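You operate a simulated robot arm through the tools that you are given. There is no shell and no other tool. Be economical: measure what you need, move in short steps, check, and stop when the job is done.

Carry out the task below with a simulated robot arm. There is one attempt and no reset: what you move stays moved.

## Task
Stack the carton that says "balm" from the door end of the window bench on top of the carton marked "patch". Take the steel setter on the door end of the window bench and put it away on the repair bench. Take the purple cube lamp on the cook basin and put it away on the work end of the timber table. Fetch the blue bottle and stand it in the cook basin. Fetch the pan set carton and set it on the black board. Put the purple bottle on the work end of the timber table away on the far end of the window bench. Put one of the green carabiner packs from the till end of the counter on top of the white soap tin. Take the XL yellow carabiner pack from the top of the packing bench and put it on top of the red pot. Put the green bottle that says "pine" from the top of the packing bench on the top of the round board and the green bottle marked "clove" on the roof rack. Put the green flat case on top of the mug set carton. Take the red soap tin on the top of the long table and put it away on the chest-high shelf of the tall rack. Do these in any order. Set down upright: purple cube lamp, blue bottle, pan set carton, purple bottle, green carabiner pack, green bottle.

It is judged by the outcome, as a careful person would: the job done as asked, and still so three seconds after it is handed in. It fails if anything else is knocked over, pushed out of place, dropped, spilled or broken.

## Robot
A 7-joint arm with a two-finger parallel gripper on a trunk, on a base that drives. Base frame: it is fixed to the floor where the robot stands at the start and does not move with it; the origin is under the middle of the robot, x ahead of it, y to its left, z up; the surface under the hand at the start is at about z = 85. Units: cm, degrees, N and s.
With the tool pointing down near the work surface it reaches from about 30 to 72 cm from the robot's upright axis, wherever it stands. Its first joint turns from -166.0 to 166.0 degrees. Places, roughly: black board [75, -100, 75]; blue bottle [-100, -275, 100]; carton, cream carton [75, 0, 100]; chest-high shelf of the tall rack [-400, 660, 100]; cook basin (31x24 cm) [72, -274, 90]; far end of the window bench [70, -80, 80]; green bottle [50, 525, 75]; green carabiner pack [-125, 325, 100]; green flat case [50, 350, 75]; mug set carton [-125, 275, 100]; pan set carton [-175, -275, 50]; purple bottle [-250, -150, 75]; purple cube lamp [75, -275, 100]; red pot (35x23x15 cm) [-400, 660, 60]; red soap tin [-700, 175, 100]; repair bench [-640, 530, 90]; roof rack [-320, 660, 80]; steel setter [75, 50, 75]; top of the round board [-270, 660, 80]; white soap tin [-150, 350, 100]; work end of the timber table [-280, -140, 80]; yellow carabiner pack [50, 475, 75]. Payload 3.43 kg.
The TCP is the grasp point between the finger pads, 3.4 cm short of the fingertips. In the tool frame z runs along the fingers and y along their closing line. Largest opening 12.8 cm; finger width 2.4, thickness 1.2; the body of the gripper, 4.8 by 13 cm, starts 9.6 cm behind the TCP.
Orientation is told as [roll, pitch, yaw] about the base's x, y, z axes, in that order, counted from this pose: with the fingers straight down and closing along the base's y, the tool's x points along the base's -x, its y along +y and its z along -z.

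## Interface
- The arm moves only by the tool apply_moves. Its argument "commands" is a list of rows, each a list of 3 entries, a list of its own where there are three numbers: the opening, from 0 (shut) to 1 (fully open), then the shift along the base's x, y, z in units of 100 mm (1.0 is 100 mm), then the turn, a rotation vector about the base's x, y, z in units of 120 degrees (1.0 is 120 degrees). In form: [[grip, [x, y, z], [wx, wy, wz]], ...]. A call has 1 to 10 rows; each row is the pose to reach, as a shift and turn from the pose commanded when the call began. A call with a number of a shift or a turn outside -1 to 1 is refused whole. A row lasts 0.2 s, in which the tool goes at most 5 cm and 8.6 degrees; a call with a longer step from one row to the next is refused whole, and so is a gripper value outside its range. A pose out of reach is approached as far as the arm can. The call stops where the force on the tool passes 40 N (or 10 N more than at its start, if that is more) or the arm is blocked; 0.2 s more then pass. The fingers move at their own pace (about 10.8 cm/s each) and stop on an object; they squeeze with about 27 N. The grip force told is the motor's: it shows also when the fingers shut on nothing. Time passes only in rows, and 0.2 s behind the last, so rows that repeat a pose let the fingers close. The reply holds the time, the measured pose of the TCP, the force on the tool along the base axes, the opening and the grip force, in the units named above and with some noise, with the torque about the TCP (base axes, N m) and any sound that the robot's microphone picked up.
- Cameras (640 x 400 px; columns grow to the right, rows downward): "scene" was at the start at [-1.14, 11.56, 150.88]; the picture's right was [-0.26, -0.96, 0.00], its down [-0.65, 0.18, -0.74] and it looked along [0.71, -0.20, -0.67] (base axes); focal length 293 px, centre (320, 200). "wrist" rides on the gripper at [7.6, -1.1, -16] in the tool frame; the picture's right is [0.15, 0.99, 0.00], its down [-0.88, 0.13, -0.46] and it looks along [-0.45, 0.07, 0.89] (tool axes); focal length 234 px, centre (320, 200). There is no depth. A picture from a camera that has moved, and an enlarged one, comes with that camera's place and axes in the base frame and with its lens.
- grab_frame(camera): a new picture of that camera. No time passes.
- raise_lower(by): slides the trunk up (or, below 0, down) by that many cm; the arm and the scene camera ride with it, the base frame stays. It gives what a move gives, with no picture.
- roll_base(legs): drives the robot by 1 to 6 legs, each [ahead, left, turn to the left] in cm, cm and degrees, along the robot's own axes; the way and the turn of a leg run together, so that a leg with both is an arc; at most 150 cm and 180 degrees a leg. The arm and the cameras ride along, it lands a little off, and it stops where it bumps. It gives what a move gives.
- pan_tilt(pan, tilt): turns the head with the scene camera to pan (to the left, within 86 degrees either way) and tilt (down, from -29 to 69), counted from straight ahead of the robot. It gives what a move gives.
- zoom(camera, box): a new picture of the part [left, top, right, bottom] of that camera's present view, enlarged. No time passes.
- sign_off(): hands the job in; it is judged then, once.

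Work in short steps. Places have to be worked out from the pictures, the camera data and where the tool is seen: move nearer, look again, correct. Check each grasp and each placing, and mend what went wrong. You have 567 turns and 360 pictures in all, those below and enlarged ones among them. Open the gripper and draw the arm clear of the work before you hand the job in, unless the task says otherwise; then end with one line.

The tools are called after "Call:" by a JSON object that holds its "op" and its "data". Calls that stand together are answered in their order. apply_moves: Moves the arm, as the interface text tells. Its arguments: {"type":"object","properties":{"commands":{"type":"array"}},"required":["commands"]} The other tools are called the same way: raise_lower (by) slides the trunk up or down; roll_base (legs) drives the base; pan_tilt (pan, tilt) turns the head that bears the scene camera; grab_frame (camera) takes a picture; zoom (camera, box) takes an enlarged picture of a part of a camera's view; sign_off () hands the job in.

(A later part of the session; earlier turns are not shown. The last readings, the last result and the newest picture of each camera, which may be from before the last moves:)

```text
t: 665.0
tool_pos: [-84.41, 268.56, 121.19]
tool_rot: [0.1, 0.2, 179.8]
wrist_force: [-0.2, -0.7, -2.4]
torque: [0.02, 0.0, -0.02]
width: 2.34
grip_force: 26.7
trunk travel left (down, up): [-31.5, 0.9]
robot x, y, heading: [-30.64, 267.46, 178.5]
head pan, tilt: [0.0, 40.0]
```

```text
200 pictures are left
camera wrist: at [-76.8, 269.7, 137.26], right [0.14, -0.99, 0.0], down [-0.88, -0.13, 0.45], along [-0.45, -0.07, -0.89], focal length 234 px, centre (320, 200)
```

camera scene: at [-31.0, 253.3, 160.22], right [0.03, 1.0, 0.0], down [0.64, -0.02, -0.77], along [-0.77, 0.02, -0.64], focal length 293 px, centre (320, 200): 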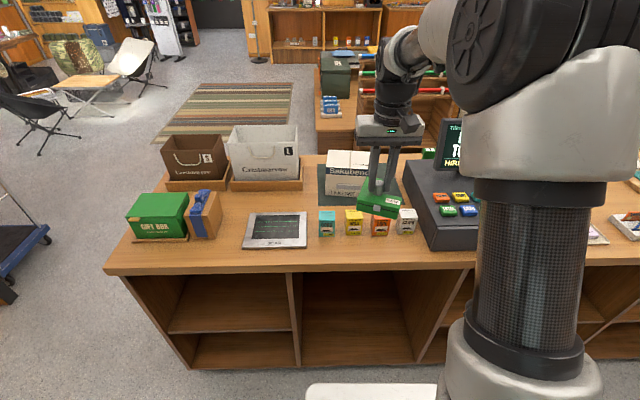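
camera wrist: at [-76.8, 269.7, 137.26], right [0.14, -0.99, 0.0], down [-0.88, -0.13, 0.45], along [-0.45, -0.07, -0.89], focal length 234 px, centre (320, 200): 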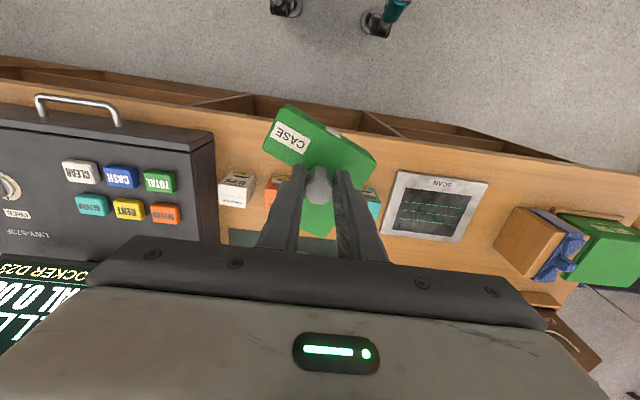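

I zoom on the mug carton for its exact position.

Call:
{"op": "zoom", "data": {"camera": "scene", "box": [290, 120, 430, 240]}}

```text
3.33 times, centred on (360, 180) of scene
camera zoom: at [-31.0, 253.3, 160.22], right [0.03, 1.0, 0.0], down [0.64, -0.02, -0.77], along [-0.77, 0.02, -0.64], focal length 976 px, centre (187, 267)
```

zoom: 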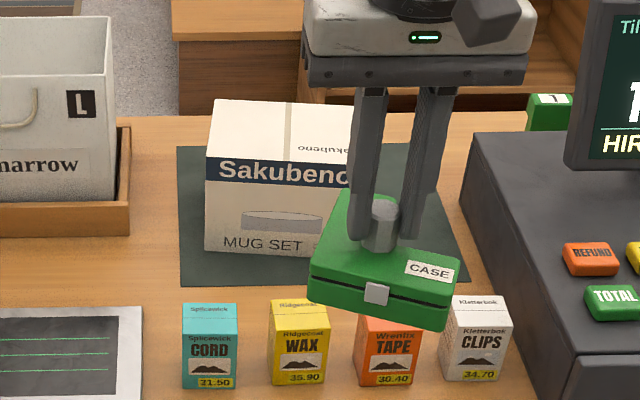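

Mug carton top: centre ≈(−122.3,266), z≈104. I drive 18 cm ahead and extend over it.

Call:
{"op": "roll_base", "data": {"legs": [[18, 0, 0]]}}

Call:
{"op": "apply_moves", "data": {"commands": [[0, [-0.4, -0.1, 0], [0, 0, 0]], [0, [-0.8, -0.2, 0], [0, 0, 0]], [0, [-1.0, -0.25, 0], [0, 0, 0]]]}}

Call:
{"op": "apply_moves", "data": {"commands": [[0, [-0.4, 0, 0], [0, 0, 0]], [0, [-0.8, 0, 0], [0, 0, 0]]]}}

Call:
{"op": "zoom", "data": {"camera": "scene", "box": [290, 100, 450, 220]}}

Call:
{"op": "grab_frame", "data": {"camera": "wrist"}}

```text
t: 666.5
tool_pos: [-102.52, 269.09, 121.32]
tool_rot: [0.1, 0.3, 179.7]
wrist_force: [-0.1, 0.8, -1.5]
torque: [0.01, -0.02, 0.03]
width: 2.34
grip_force: 27.2
trunk travel left (down, up): [-31.5, 0.9]
robot x, y, heading: [-48.85, 268.31, 178.3]
head pan, tilt: [0.0, 40.0]
```

```text
t: 667.3
tool_pos: [-112.46, 266.37, 121.27]
tool_rot: [0.1, 0.3, 179.7]
wrist_force: [-0.3, -0.7, -0.8]
torque: [0.02, -0.02, 0.01]
width: 2.37
grip_force: 27.1
trunk travel left (down, up): [-31.5, 0.9]
robot x, y, heading: [-49.23, 268.38, 178.3]
head pan, tilt: [0.0, 40.0]
```

```text
t: 667.9
tool_pos: [-118.66, 266.64, 121.21]
tool_rot: [0.0, 0.3, 179.8]
wrist_force: [1.2, -0.6, -1.4]
torque: [0.01, 0.04, 0.02]
width: 2.37
grip_force: 26.6
out of reach, approached as far as the arm can: row 2
trunk travel left (down, up): [-31.5, 0.9]
robot x, y, heading: [-49.0, 268.03, 178.7]
head pan, tilt: [0.0, 40.0]
```

```text
3.33 times, centred on (370, 160) of scene
camera zoom: at [-48.89, 253.79, 160.23], right [0.03, 1.0, 0.0], down [0.64, -0.02, -0.77], along [-0.77, 0.02, -0.64], focal length 976 px, centre (153, 333)
```

zoom: 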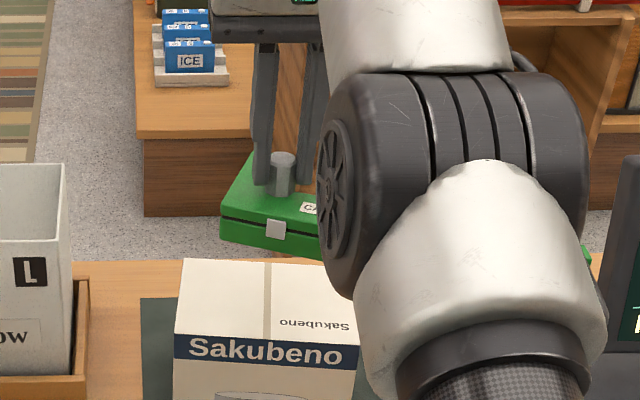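

```text
197 pictures are left
camera wrist: at [-111.17, 267.69, 137.18], right [0.14, -0.99, 0.0], down [-0.88, -0.13, 0.45], along [-0.45, -0.07, -0.89], focal length 234 px, centre (320, 200)
```

wrist: 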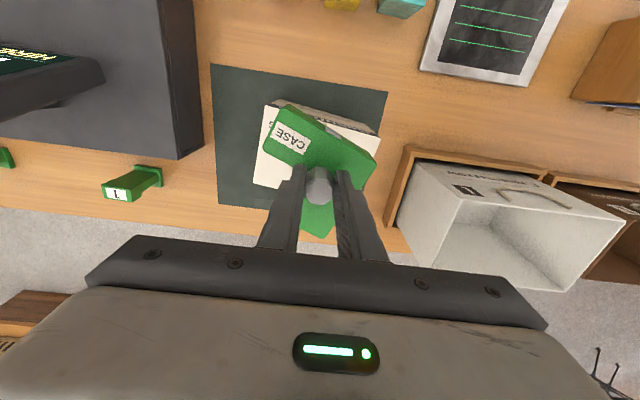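

The case is over the carton but 1.5 cm short of centre. I lower 4 cm and try to extend a bit more.

Call:
{"op": "apply_moves", "data": {"commands": [[0, [0, 0, -0.2], [0, 0, 0]], [0, [0, 0, -0.4], [0, 0, 0]], [0, [-0.05, 0, -0.4], [0, 0, 0]]]}}

Call:
{"op": "zoom", "data": {"camera": "scene", "box": [290, 100, 450, 220]}}

Call:
{"op": "grab_frame", "data": {"camera": "wrist"}}

```text
t: 668.7
tool_pos: [-119.35, 266.64, 117.08]
tool_rot: [0.1, 0.1, 179.7]
wrist_force: [1.0, 0.4, -1.3]
torque: [0.02, -0.01, -0.01]
width: 2.36
grip_force: 26.9
trunk travel left (down, up): [-31.5, 0.9]
robot x, y, heading: [-48.98, 267.99, 178.3]
head pan, tilt: [0.0, 40.0]
```

```text
3.33 times, centred on (370, 160) of scene
camera zoom: at [-49.08, 253.79, 160.22], right [0.03, 1.0, 0.0], down [0.64, -0.02, -0.77], along [-0.77, 0.02, -0.64], focal length 976 px, centre (153, 333)
```

zoom: 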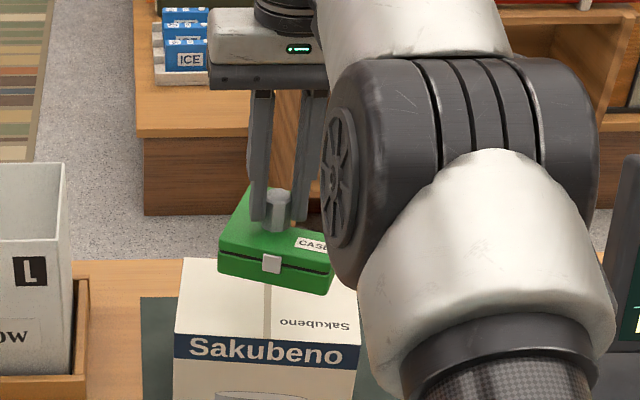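

```text
195 pictures are left
camera wrist: at [-111.85, 267.72, 133.12], right [0.14, -0.99, 0.0], down [-0.88, -0.13, 0.45], along [-0.45, -0.07, -0.89], focal length 234 px, centre (320, 200)
```

wrist: 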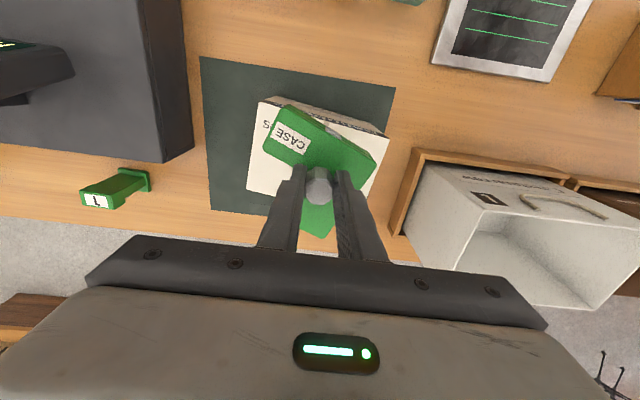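

Well centred now. I lower until contact.

Call:
{"op": "apply_moves", "data": {"commands": [[0, [0, 0, -0.1], [0, 0, 0]], [0, [0, 0, -0.2], [0, 0, 0]], [0, [0, 0, -0.25], [0, 0, 0]], [0, [0, 0, -0.3], [0, 0, 0]], [0, [0, 0, -0.34], [0, 0, 0]]]}}

Call:
{"op": "zoom", "data": {"camera": "scene", "box": [290, 100, 450, 220]}}

```text
t: 669.9
tool_pos: [-119.55, 266.54, 113.72]
tool_rot: [0.0, 0.2, 179.7]
wrist_force: [0.2, -0.2, -1.6]
torque: [0.01, -0.02, 0.01]
width: 2.35
grip_force: 26.6
trunk travel left (down, up): [-31.5, 0.9]
robot x, y, heading: [-48.75, 267.95, 178.5]
head pan, tilt: [0.0, 40.0]
```

```text
3.33 times, centred on (370, 160) of scene
camera zoom: at [-49.08, 253.79, 160.22], right [0.03, 1.0, 0.0], down [0.64, -0.02, -0.77], along [-0.77, 0.02, -0.64], focal length 976 px, centre (153, 333)
```

zoom: 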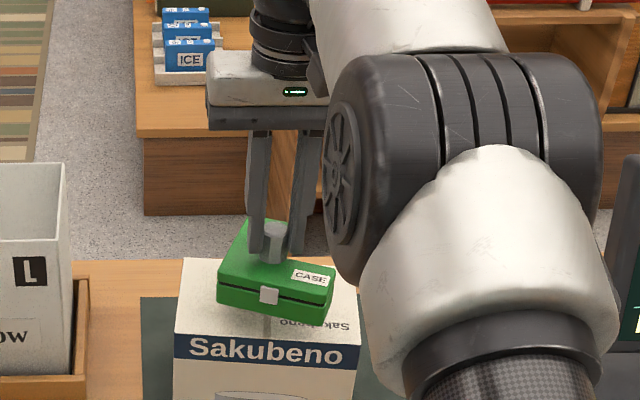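

Close to contact; continuing in small steps.

Call:
{"op": "apply_moves", "data": {"commands": [[0, [0, 0, -0.04], [0, 0, 0]], [0, [0, 0, -0.08], [0, 0, 0]], [0, [0, 0, -0.12], [0, 0, 0]], [0, [0, 0, -0.16], [0, 0, 0]]]}}

```text
t: 670.9
tool_pos: [-119.5, 266.6, 112.19]
tool_rot: [0.0, 0.3, 179.7]
wrist_force: [0.1, 0.5, -1.4]
torque: [0.01, -0.03, 0.01]
width: 2.34
grip_force: 26.9
trunk travel left (down, up): [-31.5, 0.9]
robot x, y, heading: [-49.19, 267.9, 178.3]
head pan, tilt: [0.0, 40.0]
```

Call:
{"op": "apply_moves", "data": {"commands": [[0, [0, 0, -0.04], [0, 0, 0]], [0, [0, 0, -0.08], [0, 0, 0]], [0, [0, 0, -0.12], [0, 0, 0]], [0, [0, 0, -0.16], [0, 0, 0]]]}}

Call:
{"op": "zoom", "data": {"camera": "scene", "box": [290, 100, 450, 220]}}

```text
t: 671.9
tool_pos: [-119.39, 266.59, 110.92]
tool_rot: [0.1, -0.1, 179.7]
wrist_force: [1.3, -0.2, 17.9]
torque: [0.04, -0.39, 0.01]
width: 2.37
grip_force: 27.2
trunk travel left (down, up): [-31.5, 0.9]
robot x, y, heading: [-48.91, 268.03, 178.4]
head pan, tilt: [0.0, 40.0]
```

```text
3.33 times, centred on (370, 160) of scene
camera zoom: at [-48.87, 253.79, 160.26], right [0.03, 1.0, 0.0], down [0.64, -0.02, -0.77], along [-0.77, 0.02, -0.64], focal length 976 px, centre (153, 333)
```

zoom: 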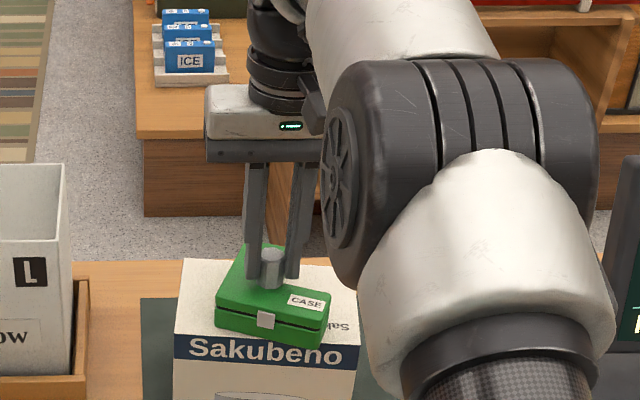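

Contact; the case sits within the carton's top. I ease up, release, and rise.

Call:
{"op": "apply_moves", "data": {"commands": [[0, [0, 0, 0.03], [0, 0, 0]], [0.4, [0, 0, 0.03], [0, 0, 0]], [0.4, [0, 0, 0.03], [0, 0, 0]], [0.4, [0, 0, 0.4], [0, 0, 0]], [0.4, [0, 0, 0.8], [0, 0, 0]]]}}

Call:
{"op": "grab_frame", "data": {"camera": "wrist"}}

Call:
{"op": "zoom", "data": {"camera": "scene", "box": [290, 100, 450, 220]}}

```text
t: 673.1
tool_pos: [-119.54, 266.57, 118.52]
tool_rot: [0.1, 0.4, 179.7]
wrist_force: [-0.6, -0.4, 0.2]
torque: [-0.04, -0.02, -0.03]
width: 5.14
grip_force: 0.1
trunk travel left (down, up): [-31.5, 0.9]
robot x, y, heading: [-49.17, 267.77, 178.5]
head pan, tilt: [0.0, 40.0]
```

```text
192 pictures are left
camera wrist: at [-112.01, 267.73, 134.5], right [0.14, -0.99, 0.0], down [-0.88, -0.13, 0.45], along [-0.45, -0.07, -0.89], focal length 234 px, centre (320, 200)
```

wrist: 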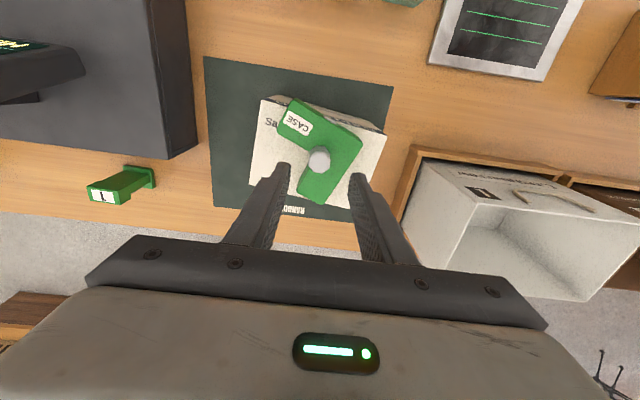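

```text
3.33 times, centred on (370, 160) of scene
camera zoom: at [-49.07, 253.79, 160.21], right [0.03, 1.0, 0.0], down [0.64, -0.02, -0.77], along [-0.77, 0.02, -0.64], focal length 976 px, centre (153, 333)
```

zoom: 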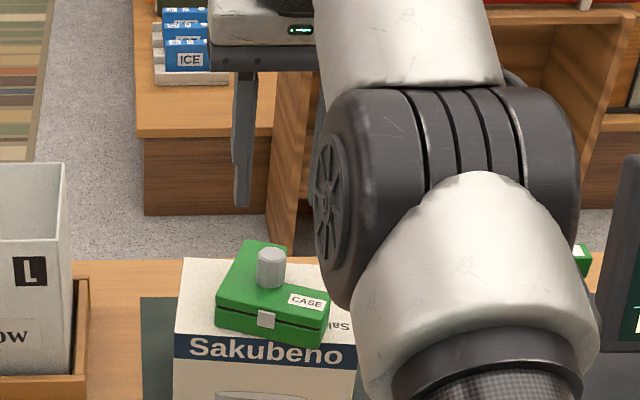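

The case rests centred on the mug carton. The carabiner packs and soap tin are behind the till, so I'll go round to the west side of the counter.

Call:
{"op": "roll_base", "data": {"legs": [[-19, 0, 0]]}}

Call:
{"op": "apply_moves", "data": {"commands": [[0.4, [0.4, 0, 0], [0, 0, 0]], [0.4, [0.8, 0, 0], [0, 0, 0]], [0.4, [1.0, 0, 0], [0, 0, 0]]]}}

Call:
{"op": "apply_moves", "data": {"commands": [[0.4, [0.4, 0, 0], [0, 0, 0]], [0.4, [0.8, 0, 0], [0, 0, 0]]]}}

Call:
{"op": "roll_base", "data": {"legs": [[0, 122, 1.5], [150, 0, 0], [30, 0, 0]]}}

Call:
{"op": "pan_tilt", "data": {"pan": -70, "tilt": 30}}

Call:
{"op": "grab_frame", "data": {"camera": "scene"}}

```text
t: 674.7
tool_pos: [-100.67, 266.12, 118.61]
tool_rot: [0.1, 0.2, 179.7]
wrist_force: [0.3, 0.8, -0.2]
torque: [0.01, 0.02, 0.04]
width: 5.13
grip_force: 0.0
trunk travel left (down, up): [-31.5, 0.9]
robot x, y, heading: [-29.62, 267.71, 178.8]
head pan, tilt: [0.0, 40.0]
```

```text
t: 675.5
tool_pos: [-90.57, 266.04, 118.55]
tool_rot: [0.2, 0.2, 179.8]
wrist_force: [0.5, 0.4, -0.6]
torque: [0.0, -0.01, 0.01]
width: 5.12
grip_force: 0.1
trunk travel left (down, up): [-31.5, 0.9]
robot x, y, heading: [-30.05, 267.44, 178.5]
head pan, tilt: [0.0, 40.0]
```

```text
t: 676.1
tool_pos: [-82.48, 266.13, 118.55]
tool_rot: [0.2, 0.1, 179.8]
wrist_force: [-0.4, 0.9, -0.4]
torque: [0.01, -0.01, 0.0]
width: 5.14
grip_force: 0.0
trunk travel left (down, up): [-31.5, 0.9]
robot x, y, heading: [-30.19, 267.74, 178.6]
head pan, tilt: [0.0, 40.0]
```

```text
t: 696.7
tool_pos: [-264.51, 139.77, 118.6]
tool_rot: [0.1, 0.3, -177.8]
wrist_force: [0.6, 1.2, 0.5]
torque: [0.03, -0.01, 0.02]
width: 5.11
grip_force: 0.1
trunk travel left (down, up): [-31.5, 0.9]
robot x, y, heading: [-212.09, 143.17, -179.3]
head pan, tilt: [0.0, 40.0]
```

```text
t: 698.1
tool_pos: [-264.56, 139.95, 118.58]
tool_rot: [0.1, 0.2, -177.8]
wrist_force: [-1.4, 0.5, -0.3]
torque: [0.0, 0.02, -0.01]
width: 5.13
grip_force: 0.2
trunk travel left (down, up): [-31.5, 0.9]
robot x, y, heading: [-212.3, 143.46, -179.2]
head pan, tilt: [-70.0, 30.0]
```

```text
190 pictures are left
camera scene: at [-206.32, 137.87, 161.75], right [0.93, 0.36, 0.0], down [0.18, -0.47, -0.87], along [-0.31, 0.81, -0.5], focal length 293 px, centre (320, 200)
```

scene: 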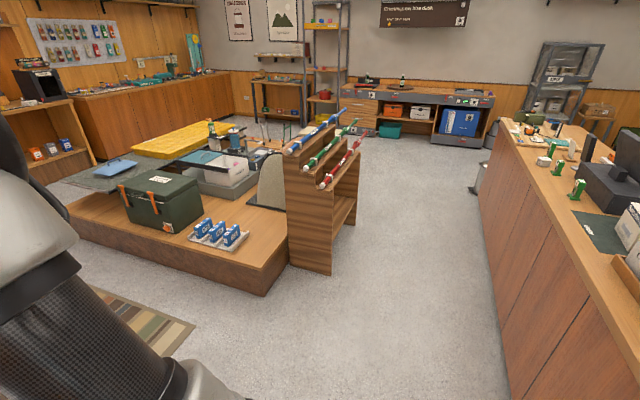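

The gap is ~114 cm wide. I turn to face east and strafe north along the counter's west side.

Call:
{"op": "roll_base", "data": {"legs": [[0, -8, 0], [0, 0, -179], [-8, 0, 0], [0, 140, 0]]}}

Call:
{"op": "pan_tilt", "data": {"pan": 0, "tilt": 45}}

Call:
{"op": "grab_frame", "data": {"camera": "scene"}}

```text
t: 717.5
tool_pos: [-177.47, 274.32, 118.65]
tool_rot: [0.0, 0.2, 6.4]
wrist_force: [-0.7, 0.2, 0.0]
torque: [0.01, -0.02, 0.0]
width: 5.1
grip_force: 0.0
trunk travel left (down, up): [-31.5, 0.9]
robot x, y, heading: [-229.51, 267.04, 4.6]
head pan, tilt: [-70.0, 30.0]
stopped in leg 4: the robot was blocked; the commanded pose is now the measured one
```

```text
t: 719.0
tool_pos: [-177.5, 274.37, 118.58]
tool_rot: [0.2, 0.2, 6.4]
wrist_force: [0.4, 0.3, -0.3]
torque: [-0.01, 0.03, 0.04]
width: 5.11
grip_force: 0.1
trunk travel left (down, up): [-31.5, 0.9]
robot x, y, heading: [-229.58, 266.8, 4.9]
head pan, tilt: [0.0, 45.0]
```

```text
189 pictures are left
camera scene: at [-231.76, 280.48, 159.5], right [0.09, -1.0, 0.0], down [-0.7, -0.06, -0.71], along [0.7, 0.06, -0.71], focal length 293 px, centre (320, 200)
```

scene: 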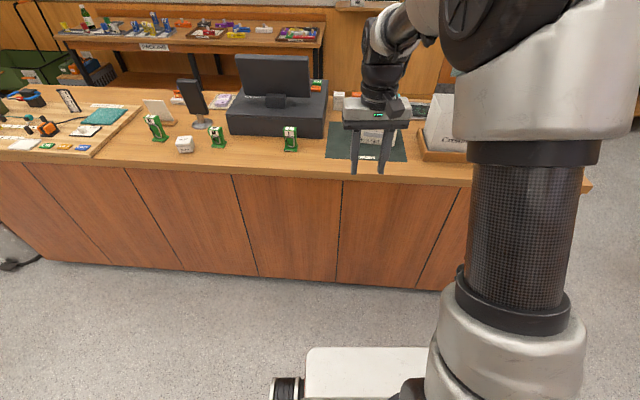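

The rear touched the slatted bench, as I drifted west. I move forward, square up, and strafe north to face the tin and packs at (−140,330–343).

Call:
{"op": "roll_base", "data": {"legs": [[31, 0, 0], [0, 0, -4.7], [0, 64, 0]]}}

Call:
{"op": "grab_frame", "data": {"camera": "wrist"}}

Call:
{"op": "grab_frame", "data": {"camera": "scene"}}

```text
t: 727.8
tool_pos: [-146.62, 337.29, 118.46]
tool_rot: [0.0, 0.2, 1.7]
wrist_force: [-0.2, -0.3, 0.8]
torque: [0.04, 0.0, 0.01]
width: 5.11
grip_force: 0.1
trunk travel left (down, up): [-31.5, 0.9]
robot x, y, heading: [-198.94, 334.25, 0.3]
head pan, tilt: [0.0, 45.0]
```

```text
188 pictures are left
camera wrist: at [-153.95, 335.97, 134.56], right [-0.18, 0.98, 0.0], down [0.88, 0.16, 0.45], along [0.45, 0.08, -0.89], focal length 234 px, centre (320, 200)
```

wrist: 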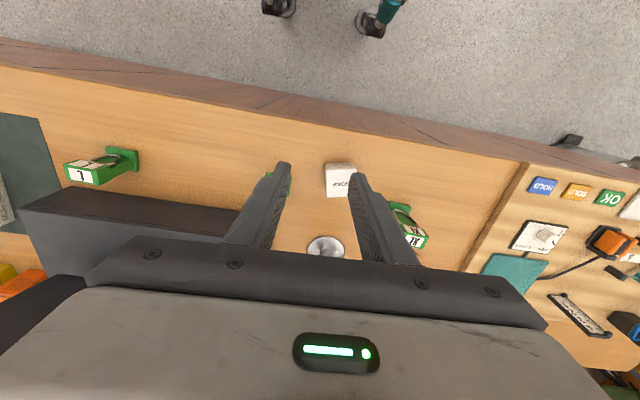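

```text
187 pictures are left
camera scene: at [-200.11, 347.79, 159.49], right [0.01, -1.0, 0.0], down [-0.71, 0.0, -0.71], along [0.71, 0.0, -0.71], focal length 293 px, centre (320, 200)
```

scene: 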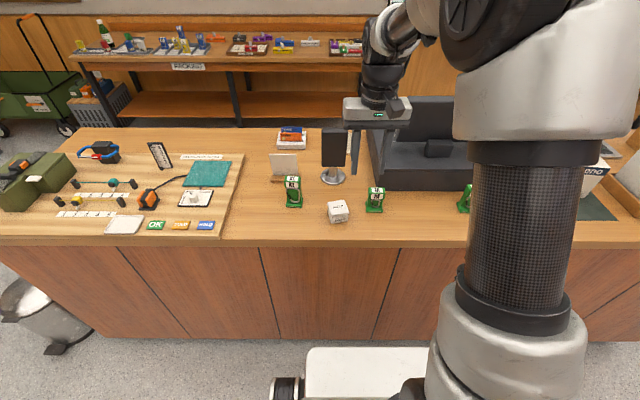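

I zoom to fix positions of the pack and tin.

Call:
{"op": "zoom", "data": {"camera": "scene", "box": [270, 130, 430, 240]}}

Call:
{"op": "zoom", "data": {"camera": "wrist", "box": [260, 140, 460, 280]}}

```text
3.64 times, centred on (350, 185) of scene
camera zoom: at [-200.11, 347.79, 159.49], right [0.01, -1.0, 0.0], down [-0.71, 0.0, -0.71], along [0.71, 0.0, -0.71], focal length 1065 px, centre (211, 254)
```

zoom: 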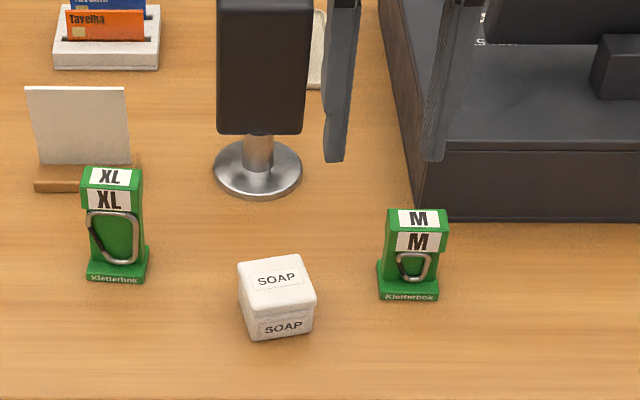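

```text
2.86 times, centred on (360, 210) of wrist
camera zoom: at [-153.95, 335.97, 134.56], right [-0.18, 0.98, 0.0], down [0.88, 0.16, 0.45], along [0.45, 0.08, -0.89], focal length 669 px, centre (206, 171)
```

zoom: 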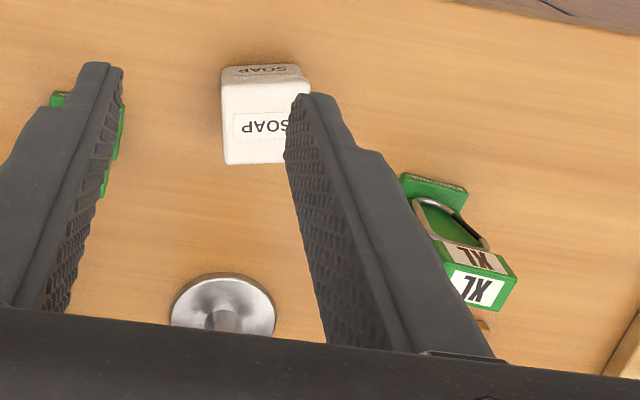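

I choose the M pack (shortest): header centre ≈(−135.1,330.6), top z≈98.7. I move over it.

Call:
{"op": "apply_moves", "data": {"commands": [[0.6, [0.35, -0.2, 0], [0, 0, 0]], [0.6, [0.7, -0.4, 0], [0, 0, 0]], [0.6, [1.0, -0.67, 0], [0, 0, 0]], [0.6, [1.0, -0.67, -0.45], [0, 0, 0]], [0.6, [1.0, -0.67, -0.9], [0, 0, 0]]]}}

Call:
{"op": "grab_frame", "data": {"camera": "wrist"}}

```text
t: 729.0
tool_pos: [-136.37, 330.54, 109.42]
tool_rot: [0.1, 0.3, 1.8]
wrist_force: [0.6, -0.2, 0.5]
torque: [0.02, 0.03, -0.02]
width: 7.7
grip_force: 0.1
trunk travel left (down, up): [-31.5, 0.9]
robot x, y, heading: [-199.01, 333.86, 0.5]
head pan, tilt: [0.0, 45.0]
```

```text
184 pictures are left
camera wrist: at [-143.84, 329.22, 125.41], right [-0.18, 0.98, 0.0], down [0.88, 0.16, 0.45], along [0.45, 0.08, -0.89], focal length 234 px, centre (320, 200)
```

wrist: 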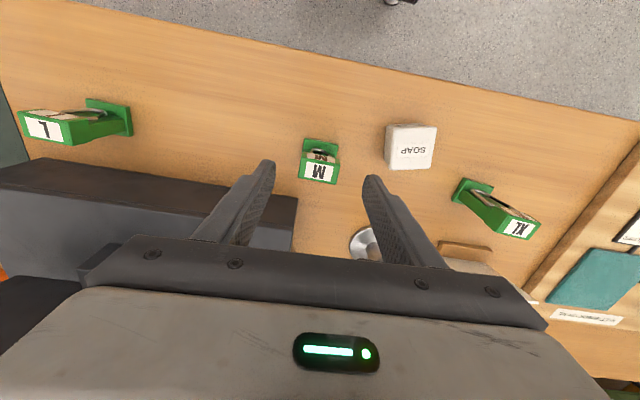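

M header at (−134.1,330.9). I align (+2.2 x, +2.6° yaw) and descend.

Call:
{"op": "apply_moves", "data": {"commands": [[0.6, [0.22, 0.03, -0.2], [0, 0, 0.022]], [0.6, [0.22, 0.03, -0.6], [0, 0, 0.022]], [0.6, [0.22, 0.03, -0.8], [0, 0, 0.022]]]}}

Call:
{"op": "grab_frame", "data": {"camera": "wrist"}}

```text
t: 729.8
tool_pos: [-134.33, 331.03, 101.61]
tool_rot: [0.2, 0.2, 4.5]
wrist_force: [0.7, 0.4, -0.6]
torque: [0.01, 0.01, 0.0]
width: 7.69
grip_force: 0.1
trunk travel left (down, up): [-31.5, 0.9]
robot x, y, heading: [-199.05, 334.03, 0.6]
head pan, tilt: [0.0, 45.0]
```

```text
183 pictures are left
camera wrist: at [-141.61, 329.25, 117.5], right [-0.22, 0.97, 0.0], down [0.87, 0.2, 0.45], along [0.44, 0.1, -0.89], focal length 234 px, centre (320, 200)
```

wrist: 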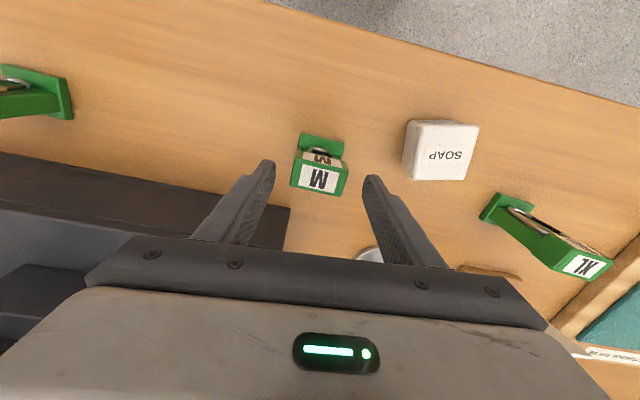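

Aligned. I lower to z≈96.6, close, and lift.

Call:
{"op": "apply_moves", "data": {"commands": [[0.6, [0.02, 0, -0.3], [0, 0, 0]], [0.6, [0.02, 0, -0.5], [0, 0, 0]], [0, [0.02, 0, -0.5], [0, 0, 0]], [0, [0.02, 0, -0.5], [0, 0, 0]], [0, [0.02, 0, -0.5], [0, 0, 0]]]}}

Call:
{"op": "apply_moves", "data": {"commands": [[0, [0, 0, 0.3], [0, 0, 0]], [0, [0, 0, 0.7], [0, 0, 0]]]}}

Call:
{"op": "grab_frame", "data": {"camera": "wrist"}}

```text
t: 731.0
tool_pos: [-134.11, 330.96, 96.64]
tool_rot: [0.1, 0.2, 4.6]
wrist_force: [0.4, -1.0, 1.2]
torque: [-0.06, -0.01, 0.03]
width: 4.97
grip_force: 27.0
trunk travel left (down, up): [-31.5, 0.9]
robot x, y, heading: [-198.83, 333.78, 0.3]
head pan, tilt: [0.0, 45.0]
```

```text
t: 731.6
tool_pos: [-134.08, 330.86, 103.55]
tool_rot: [0.1, 0.1, 4.5]
wrist_force: [0.8, 0.1, -1.1]
torque: [-0.01, 0.0, 0.01]
width: 4.96
grip_force: 26.7
trunk travel left (down, up): [-31.5, 0.9]
robot x, y, heading: [-198.72, 333.9, 0.7]
head pan, tilt: [0.0, 45.0]
```

```text
182 pictures are left
camera wrist: at [-141.47, 329.15, 119.57], right [-0.22, 0.97, 0.0], down [0.87, 0.2, 0.45], along [0.44, 0.1, -0.89], focal length 234 px, centre (320, 200)
```

wrist: 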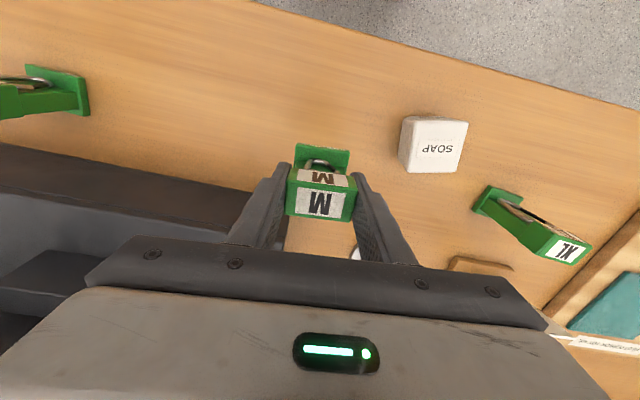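

Pack held. Tin top centre is (−138,342.5). I move over the tin and check.

Call:
{"op": "apply_moves", "data": {"commands": [[0, [-0.05, 0.3, 0.15], [0, 0, 0]], [0, [-0.15, 0.7, 0.15], [0, 0, 0]], [0, [-0.25, 1.0, 0.15], [0, 0, 0]], [0, [-0.33, 1.0, 0.15], [0, 0, 0]]]}}

Call:
{"op": "apply_moves", "data": {"commands": [[0, [0, 0.16, 0], [0, 0, 0]], [0, [0, 0.16, 0], [0, 0, 0]]]}}

Call:
{"op": "zoom", "data": {"camera": "scene", "box": [270, 130, 430, 240]}}

Call:
{"op": "zoom", "data": {"camera": "wrist", "box": [240, 80, 400, 220]}}

```text
t: 732.6
tool_pos: [-137.47, 340.93, 105.2]
tool_rot: [0.1, 0.2, 4.5]
wrist_force: [0.9, 0.2, -1.4]
torque: [-0.01, -0.02, -0.01]
width: 4.99
grip_force: 27.4
trunk travel left (down, up): [-31.5, 0.9]
robot x, y, heading: [-199.16, 333.78, 0.5]
head pan, tilt: [0.0, 45.0]
```

```text
t: 733.2
tool_pos: [-137.48, 342.43, 105.14]
tool_rot: [0.2, 0.2, 4.4]
wrist_force: [-0.6, -0.2, -0.8]
torque: [0.02, 0.01, 0.02]
width: 4.96
grip_force: 26.7
trunk travel left (down, up): [-31.5, 0.9]
robot x, y, heading: [-199.1, 334.05, 0.3]
head pan, tilt: [0.0, 45.0]
```

```text
3.64 times, centred on (350, 185) of scene
camera zoom: at [-200.1, 347.8, 159.49], right [0.01, -1.0, 0.0], down [-0.71, 0.0, -0.71], along [0.71, 0.0, -0.71], focal length 1065 px, centre (211, 254)
```

zoom: 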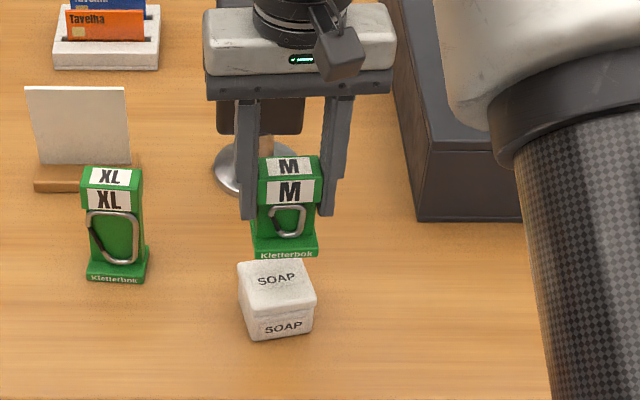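

```text
2.86 times, centred on (320, 150) of wrist
camera zoom: at [-144.75, 340.77, 121.06], right [-0.22, 0.97, 0.0], down [0.87, 0.2, 0.45], along [0.44, 0.1, -0.89], focal length 669 px, centre (320, 343)
```

zoom: 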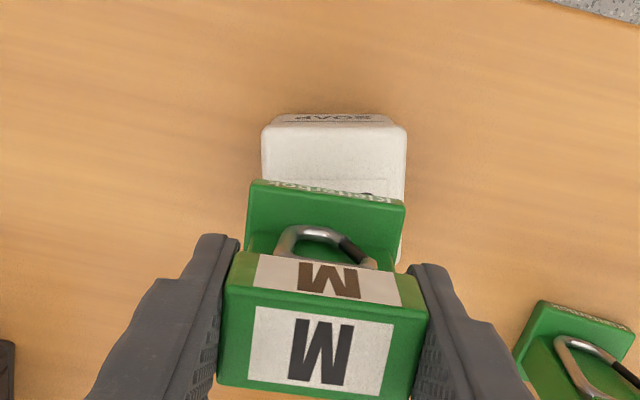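

Small correction: −0.4 in x, +0.4 in y, +5° yaw; then lower.

Call:
{"op": "apply_moves", "data": {"commands": [[0, [-0.04, 0.04, 0], [0, 0, 0.04]], [0, [-0.04, 0.04, -0.12], [0, 0, 0.04]], [0, [-0.04, 0.04, -0.24], [0, 0, 0.04]]]}}

Call:
{"op": "zoom", "data": {"camera": "scene", "box": [270, 130, 430, 240]}}

Call:
{"op": "zoom", "data": {"camera": "wrist", "box": [240, 80, 400, 220]}}

```text
t: 734.0
tool_pos: [-137.8, 342.9, 102.69]
tool_rot: [0.1, 0.3, 9.3]
wrist_force: [-0.1, 0.2, -1.7]
torque: [0.0, 0.02, 0.03]
width: 4.96
grip_force: 27.0
trunk travel left (down, up): [-31.5, 0.9]
robot x, y, heading: [-199.25, 333.66, 0.3]
head pan, tilt: [0.0, 45.0]
```

```text
3.64 times, centred on (350, 185) of scene
camera zoom: at [-200.09, 347.79, 159.49], right [0.01, -1.0, 0.0], down [-0.71, 0.0, -0.71], along [0.71, 0.0, -0.71], focal length 1065 px, centre (211, 254)
```

zoom: 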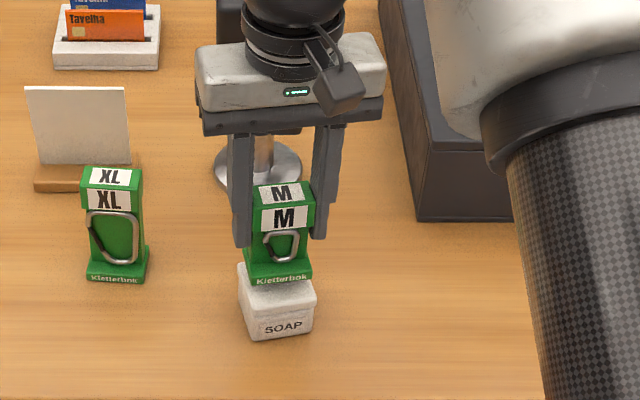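

```text
2.86 times, centred on (320, 150) of wrist
camera zoom: at [-144.99, 340.61, 118.63], right [-0.3, 0.95, 0.0], down [0.85, 0.27, 0.45], along [0.43, 0.14, -0.89], focal length 669 px, centre (320, 343)
```

zoom: 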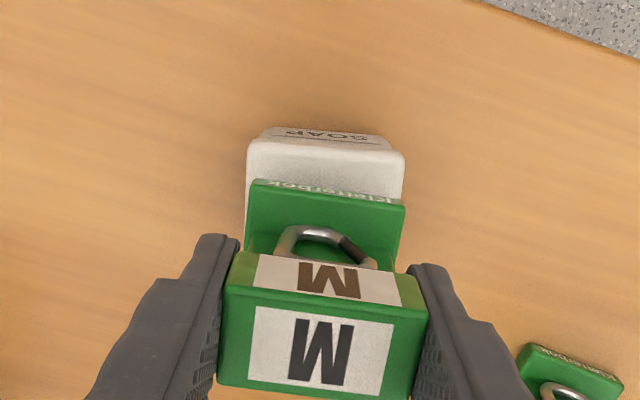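

Aligned laterally. I shift −0.3 in x and lower to contact.

Call:
{"op": "apply_moves", "data": {"commands": [[0, [-0.03, 0, -0.05], [0, 0, 0]], [0, [-0.03, 0, -0.1], [0, 0, 0]], [0, [-0.03, 0, -0.14], [0, 0, 0]], [0, [-0.03, 0, -0.17], [0, 0, 0]]]}}

Call:
{"op": "zoom", "data": {"camera": "scene", "box": [270, 130, 430, 240]}}

```text
t: 735.0
tool_pos: [-138.09, 342.95, 101.26]
tool_rot: [0.1, 0.0, 9.4]
wrist_force: [-3.8, -0.3, 16.2]
torque: [-0.23, 0.44, -0.03]
width: 4.97
grip_force: 27.0
trunk travel left (down, up): [-31.5, 0.9]
robot x, y, heading: [-199.2, 333.98, 0.3]
head pan, tilt: [0.0, 45.0]
```

```text
3.64 times, centred on (350, 185) of scene
camera zoom: at [-200.29, 347.76, 159.54], right [0.01, -1.0, 0.0], down [-0.71, 0.0, -0.71], along [0.71, 0.01, -0.71], focal length 1065 px, centre (211, 254)
```

zoom: 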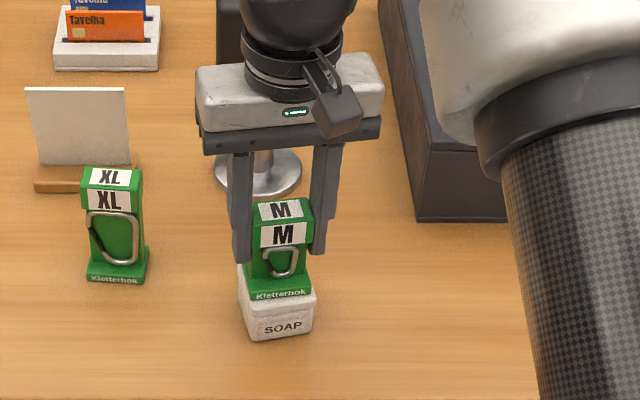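

Contact at z≈101.3. I ease up slightly, release a little, and rise.

Call:
{"op": "apply_moves", "data": {"commands": [[0, [0, 0, 0.03], [0, 0, 0]], [0.5, [0, 0, 0.03], [0, 0, 0]], [0.5, [0, 0, 0.03], [0, 0, 0]], [0.5, [0, 0, 0.3], [0, 0, 0]], [0.5, [0, 0, 0.7], [0, 0, 0]], [0.5, [0, 0, 1.0], [0, 0, 0]]]}}

Call:
{"op": "zoom", "data": {"camera": "scene", "box": [270, 130, 430, 240]}}

```text
t: 736.4
tool_pos: [-138.21, 342.91, 111.13]
tool_rot: [0.0, 0.3, 9.3]
wrist_force: [-0.4, -0.8, 0.3]
torque: [0.0, -0.02, -0.01]
width: 6.4
grip_force: 0.2
trunk travel left (down, up): [-31.5, 0.9]
robot x, y, heading: [-198.93, 334.15, 0.3]
head pan, tilt: [0.0, 45.0]
```

```text
3.64 times, centred on (350, 185) of scene
camera zoom: at [-200.13, 347.78, 159.49], right [0.01, -1.0, 0.0], down [-0.71, 0.0, -0.71], along [0.71, 0.0, -0.71], focal length 1065 px, centre (211, 254)
```

zoom: 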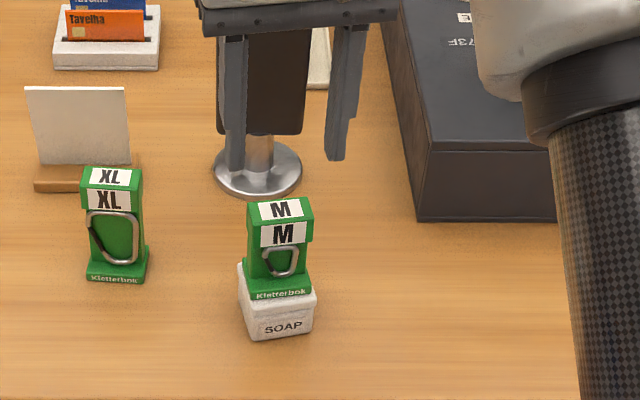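

The M pack stands on the soap tin. I raise, retract and go back south out of the gap.

Call:
{"op": "apply_moves", "data": {"commands": [[0.5, [-0.4, -0.2, 0.2], [0, 0, -0.03]], [0.5, [-0.8, -0.4, 0.4], [0, 0, -0.06]]]}}

Call:
{"op": "roll_base", "data": {"legs": [[0, -150, 0], [0, -45, 0]]}}

Call:
{"op": "pan_tilt", "data": {"pan": -80, "tilt": 20}}

Call:
{"op": "grab_frame", "data": {"camera": "scene"}}

```text
t: 737.0
tool_pos: [-146.25, 338.75, 115.11]
tool_rot: [0.2, 0.2, 2.1]
wrist_force: [-0.4, 0.2, -1.0]
torque: [0.02, -0.02, -0.01]
width: 6.38
grip_force: 0.1
trunk travel left (down, up): [-31.5, 0.9]
robot x, y, heading: [-199.12, 334.2, 0.5]
head pan, tilt: [0.0, 45.0]
```

```text
t: 756.0
tool_pos: [-144.33, 143.96, 115.04]
tool_rot: [0.0, 0.2, 2.1]
wrist_force: [-0.6, 0.5, 1.4]
torque: [0.04, -0.01, -0.02]
width: 6.37
grip_force: 0.1
trunk travel left (down, up): [-31.5, 0.9]
robot x, y, heading: [-197.19, 139.22, 0.2]
head pan, tilt: [0.0, 45.0]
```

```text
t: 757.5
tool_pos: [-144.26, 143.98, 115.15]
tool_rot: [0.2, 0.2, 2.1]
wrist_force: [-0.2, -0.7, 0.4]
torque: [-0.01, -0.02, 0.0]
width: 6.39
grip_force: 0.0
trunk travel left (down, up): [-31.5, 0.9]
robot x, y, heading: [-197.16, 138.65, 0.2]
head pan, tilt: [-80.0, 20.0]
```

```text
175 pictures are left
camera scene: at [-204.81, 143.59, 163.36], right [-0.98, -0.18, 0.0], down [-0.06, 0.34, -0.94], along [0.17, -0.92, -0.34], focal length 293 px, centre (320, 200)
```

scene: 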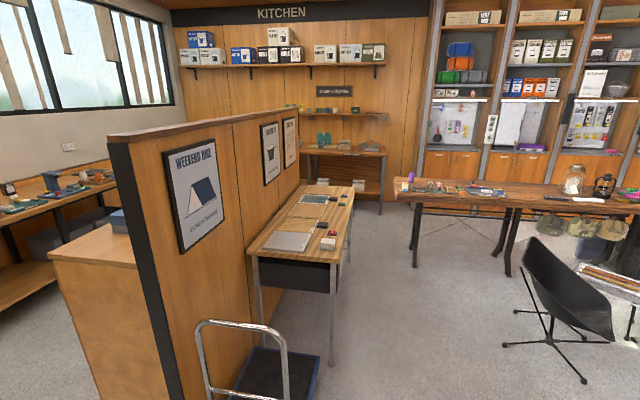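

The timber table's east end isn't reachable from here (desk and chair block). I go round: east through the gap, then south past the window bench.

Call:
{"op": "roll_base", "data": {"legs": [[150, 0, 0], [8, 0, 0], [0, 0, -90], [150, 0, 0], [120, 0, 0]]}}

Call:
{"op": "pan_tilt", "data": {"pan": 0, "tilt": 25}}

Call:
{"op": "grab_frame", "data": {"camera": "scene"}}

Call:
{"op": "pan_tilt", "data": {"pan": 70, "tilt": 30}}

Call:
{"op": "grab_frame", "data": {"camera": "scene"}}

Call:
{"op": "pan_tilt", "data": {"pan": -60, "tilt": 25}}

Call:
{"op": "grab_frame", "data": {"camera": "scene"}}

```text
t: 782.1
tool_pos: [-36.69, -180.6, 114.92]
tool_rot: [0.0, 0.2, -88.2]
wrist_force: [-0.2, 0.7, 0.3]
torque: [0.01, -0.02, 0.04]
width: 6.38
grip_force: 0.1
trunk travel left (down, up): [-31.5, 0.9]
robot x, y, heading: [-40.91, -127.6, -89.8]
head pan, tilt: [-80.0, 20.0]
```

```text
t: 783.6
tool_pos: [-36.73, -180.65, 115.14]
tool_rot: [0.1, 0.2, -88.3]
wrist_force: [0.2, 0.5, 0.1]
torque: [0.0, 0.0, -0.01]
width: 6.4
grip_force: 0.1
trunk travel left (down, up): [-31.5, 0.9]
robot x, y, heading: [-41.05, -127.76, -90.2]
head pan, tilt: [0.0, 25.0]
```

```text
174 pictures are left
camera scene: at [-27.45, -128.1, 162.55], right [-1.0, 0.0, 0.0], down [0.0, 0.42, -0.91], along [0.0, -0.91, -0.42], focal length 293 px, centre (320, 200)
```

scene: 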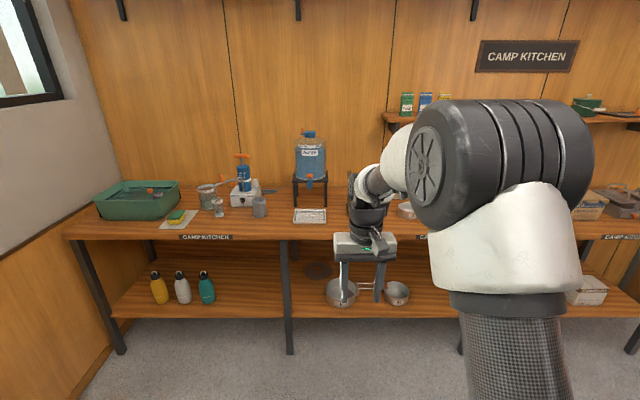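

```text
t: 785.0
tool_pos: [-36.83, -180.67, 115.04]
tool_rot: [0.0, 0.2, -88.3]
wrist_force: [-0.4, -0.7, -0.2]
torque: [-0.03, 0.0, -0.04]
width: 6.4
grip_force: 0.1
trunk travel left (down, up): [-31.5, 0.9]
robot x, y, heading: [-41.48, -127.58, -90.1]
head pan, tilt: [70.0, 30.0]
```

```text
173 pictures are left
camera scene: at [-18.95, -121.98, 161.76], right [-0.34, -0.94, 0.0], down [-0.47, 0.17, -0.87], along [0.81, -0.3, -0.5], focal length 293 px, centre (320, 200)
```

scene: 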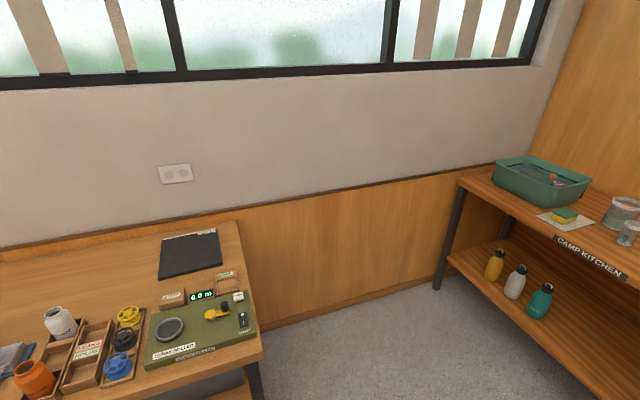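

```text
t: 787.1
tool_pos: [-36.67, -180.62, 114.95]
tool_rot: [0.1, 0.2, -88.3]
wrist_force: [0.5, 0.3, -0.4]
torque: [0.01, -0.03, 0.01]
width: 6.43
grip_force: 0.1
trunk travel left (down, up): [-31.5, 0.9]
robot x, y, heading: [-41.14, -127.47, -90.0]
head pan, tilt: [-60.0, 25.0]
```

```text
172 pictures are left
camera scene: at [-35.42, -123.5, 162.55], right [-0.5, 0.87, 0.0], down [0.37, 0.21, -0.91], along [-0.78, -0.45, -0.42], focal length 293 px, centre (320, 200)
```

scene: 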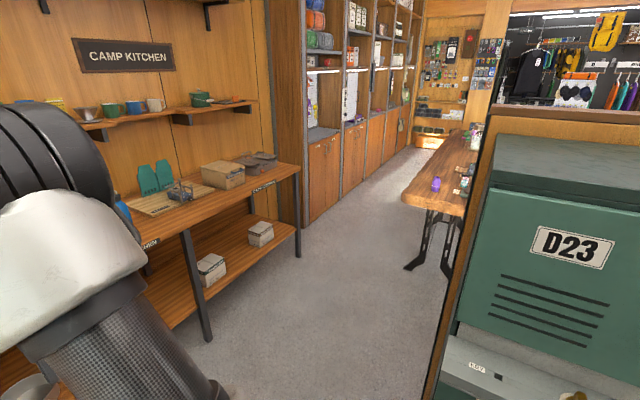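

Layout is clear. I go first for the lamp at the cook basin: strafe east and approach.

Call:
{"op": "roll_base", "data": {"legs": [[0, 100, 0], [48, 0, 0]]}}

Call:
{"op": "pan_tilt", "data": {"pan": 0, "tilt": 35}}

Call:
{"op": "grab_frame", "data": {"camera": "scene"}}

Call:
{"op": "grab_frame", "data": {"camera": "wrist"}}

```text
t: 792.6
tool_pos: [12.94, -180.59, 114.89]
tool_rot: [0.2, 0.2, -87.8]
wrist_force: [0.8, 0.1, 0.3]
torque: [0.01, 0.02, 0.0]
width: 6.41
grip_force: 0.1
trunk travel left (down, up): [-31.5, 0.9]
robot x, y, heading: [7.95, -127.72, -89.9]
head pan, tilt: [-60.0, 25.0]
stopped in leg 1: the robot was blocked; the commanded pose is now the measured one
```

```text
t: 793.9
tool_pos: [12.96, -180.55, 114.92]
tool_rot: [0.2, 0.3, -87.7]
wrist_force: [0.5, -0.4, 0.1]
torque: [0.02, 0.01, -0.01]
width: 6.41
grip_force: 0.1
trunk travel left (down, up): [-31.5, 0.9]
robot x, y, heading: [7.91, -127.78, -89.6]
head pan, tilt: [0.0, 35.0]
```

```text
171 pictures are left
camera scene: at [21.72, -127.65, 160.98], right [-1.0, 0.0, 0.0], down [0.0, 0.57, -0.82], along [0.0, -0.82, -0.57], focal length 293 px, centre (320, 200)
```

scene: 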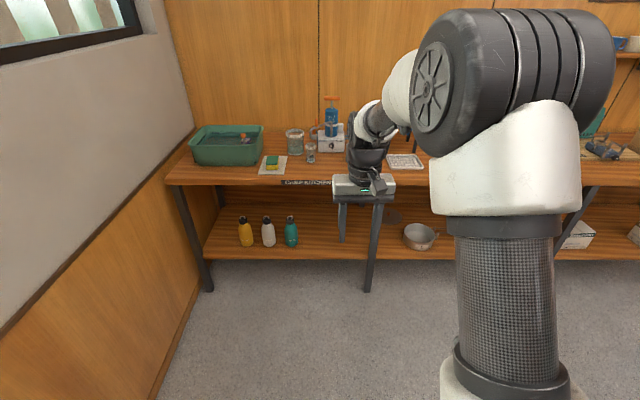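

```text
170 pictures are left
camera wrist: at [11.48, -173.07, 130.98], right [0.98, 0.18, 0.0], down [0.16, -0.88, 0.45], along [0.09, -0.44, -0.89], focal length 234 px, centre (320, 200)
```

wrist: 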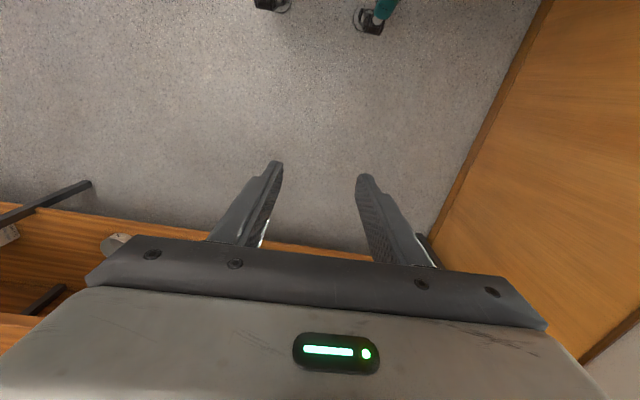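

I bumped near the window bench's leg; I move south first, then east.

Call:
{"op": "roll_base", "data": {"legs": [[0, -6, 0], [60, 0, 0], [0, 60, 0]]}}

Call:
{"op": "grab_frame", "data": {"camera": "scene"}}

Call:
{"op": "grab_frame", "data": {"camera": "wrist"}}

```text
t: 803.9
tool_pos: [67.02, -240.01, 114.94]
tool_rot: [0.1, 0.3, -87.7]
wrist_force: [0.0, 0.2, 0.3]
torque: [0.03, 0.0, 0.03]
width: 6.42
grip_force: 0.0
trunk travel left (down, up): [-31.5, 0.9]
robot x, y, heading: [62.05, -186.9, -89.8]
head pan, tilt: [0.0, 35.0]
```

```text
169 pictures are left
camera scene: at [75.66, -187.05, 160.98], right [-1.0, 0.0, 0.0], down [0.0, 0.57, -0.82], along [0.0, -0.82, -0.57], focal length 293 px, centre (320, 200)
```

scene: 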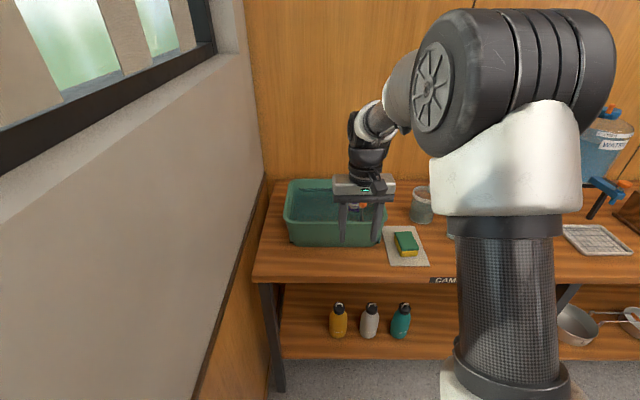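

```text
168 pictures are left
camera wrist: at [65.47, -232.48, 130.98], right [0.98, 0.19, 0.0], down [0.16, -0.88, 0.45], along [0.09, -0.44, -0.89], focal length 234 px, centre (320, 200)
```

wrist: 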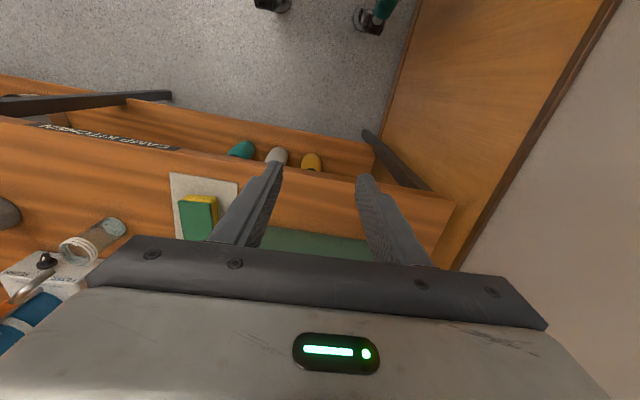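

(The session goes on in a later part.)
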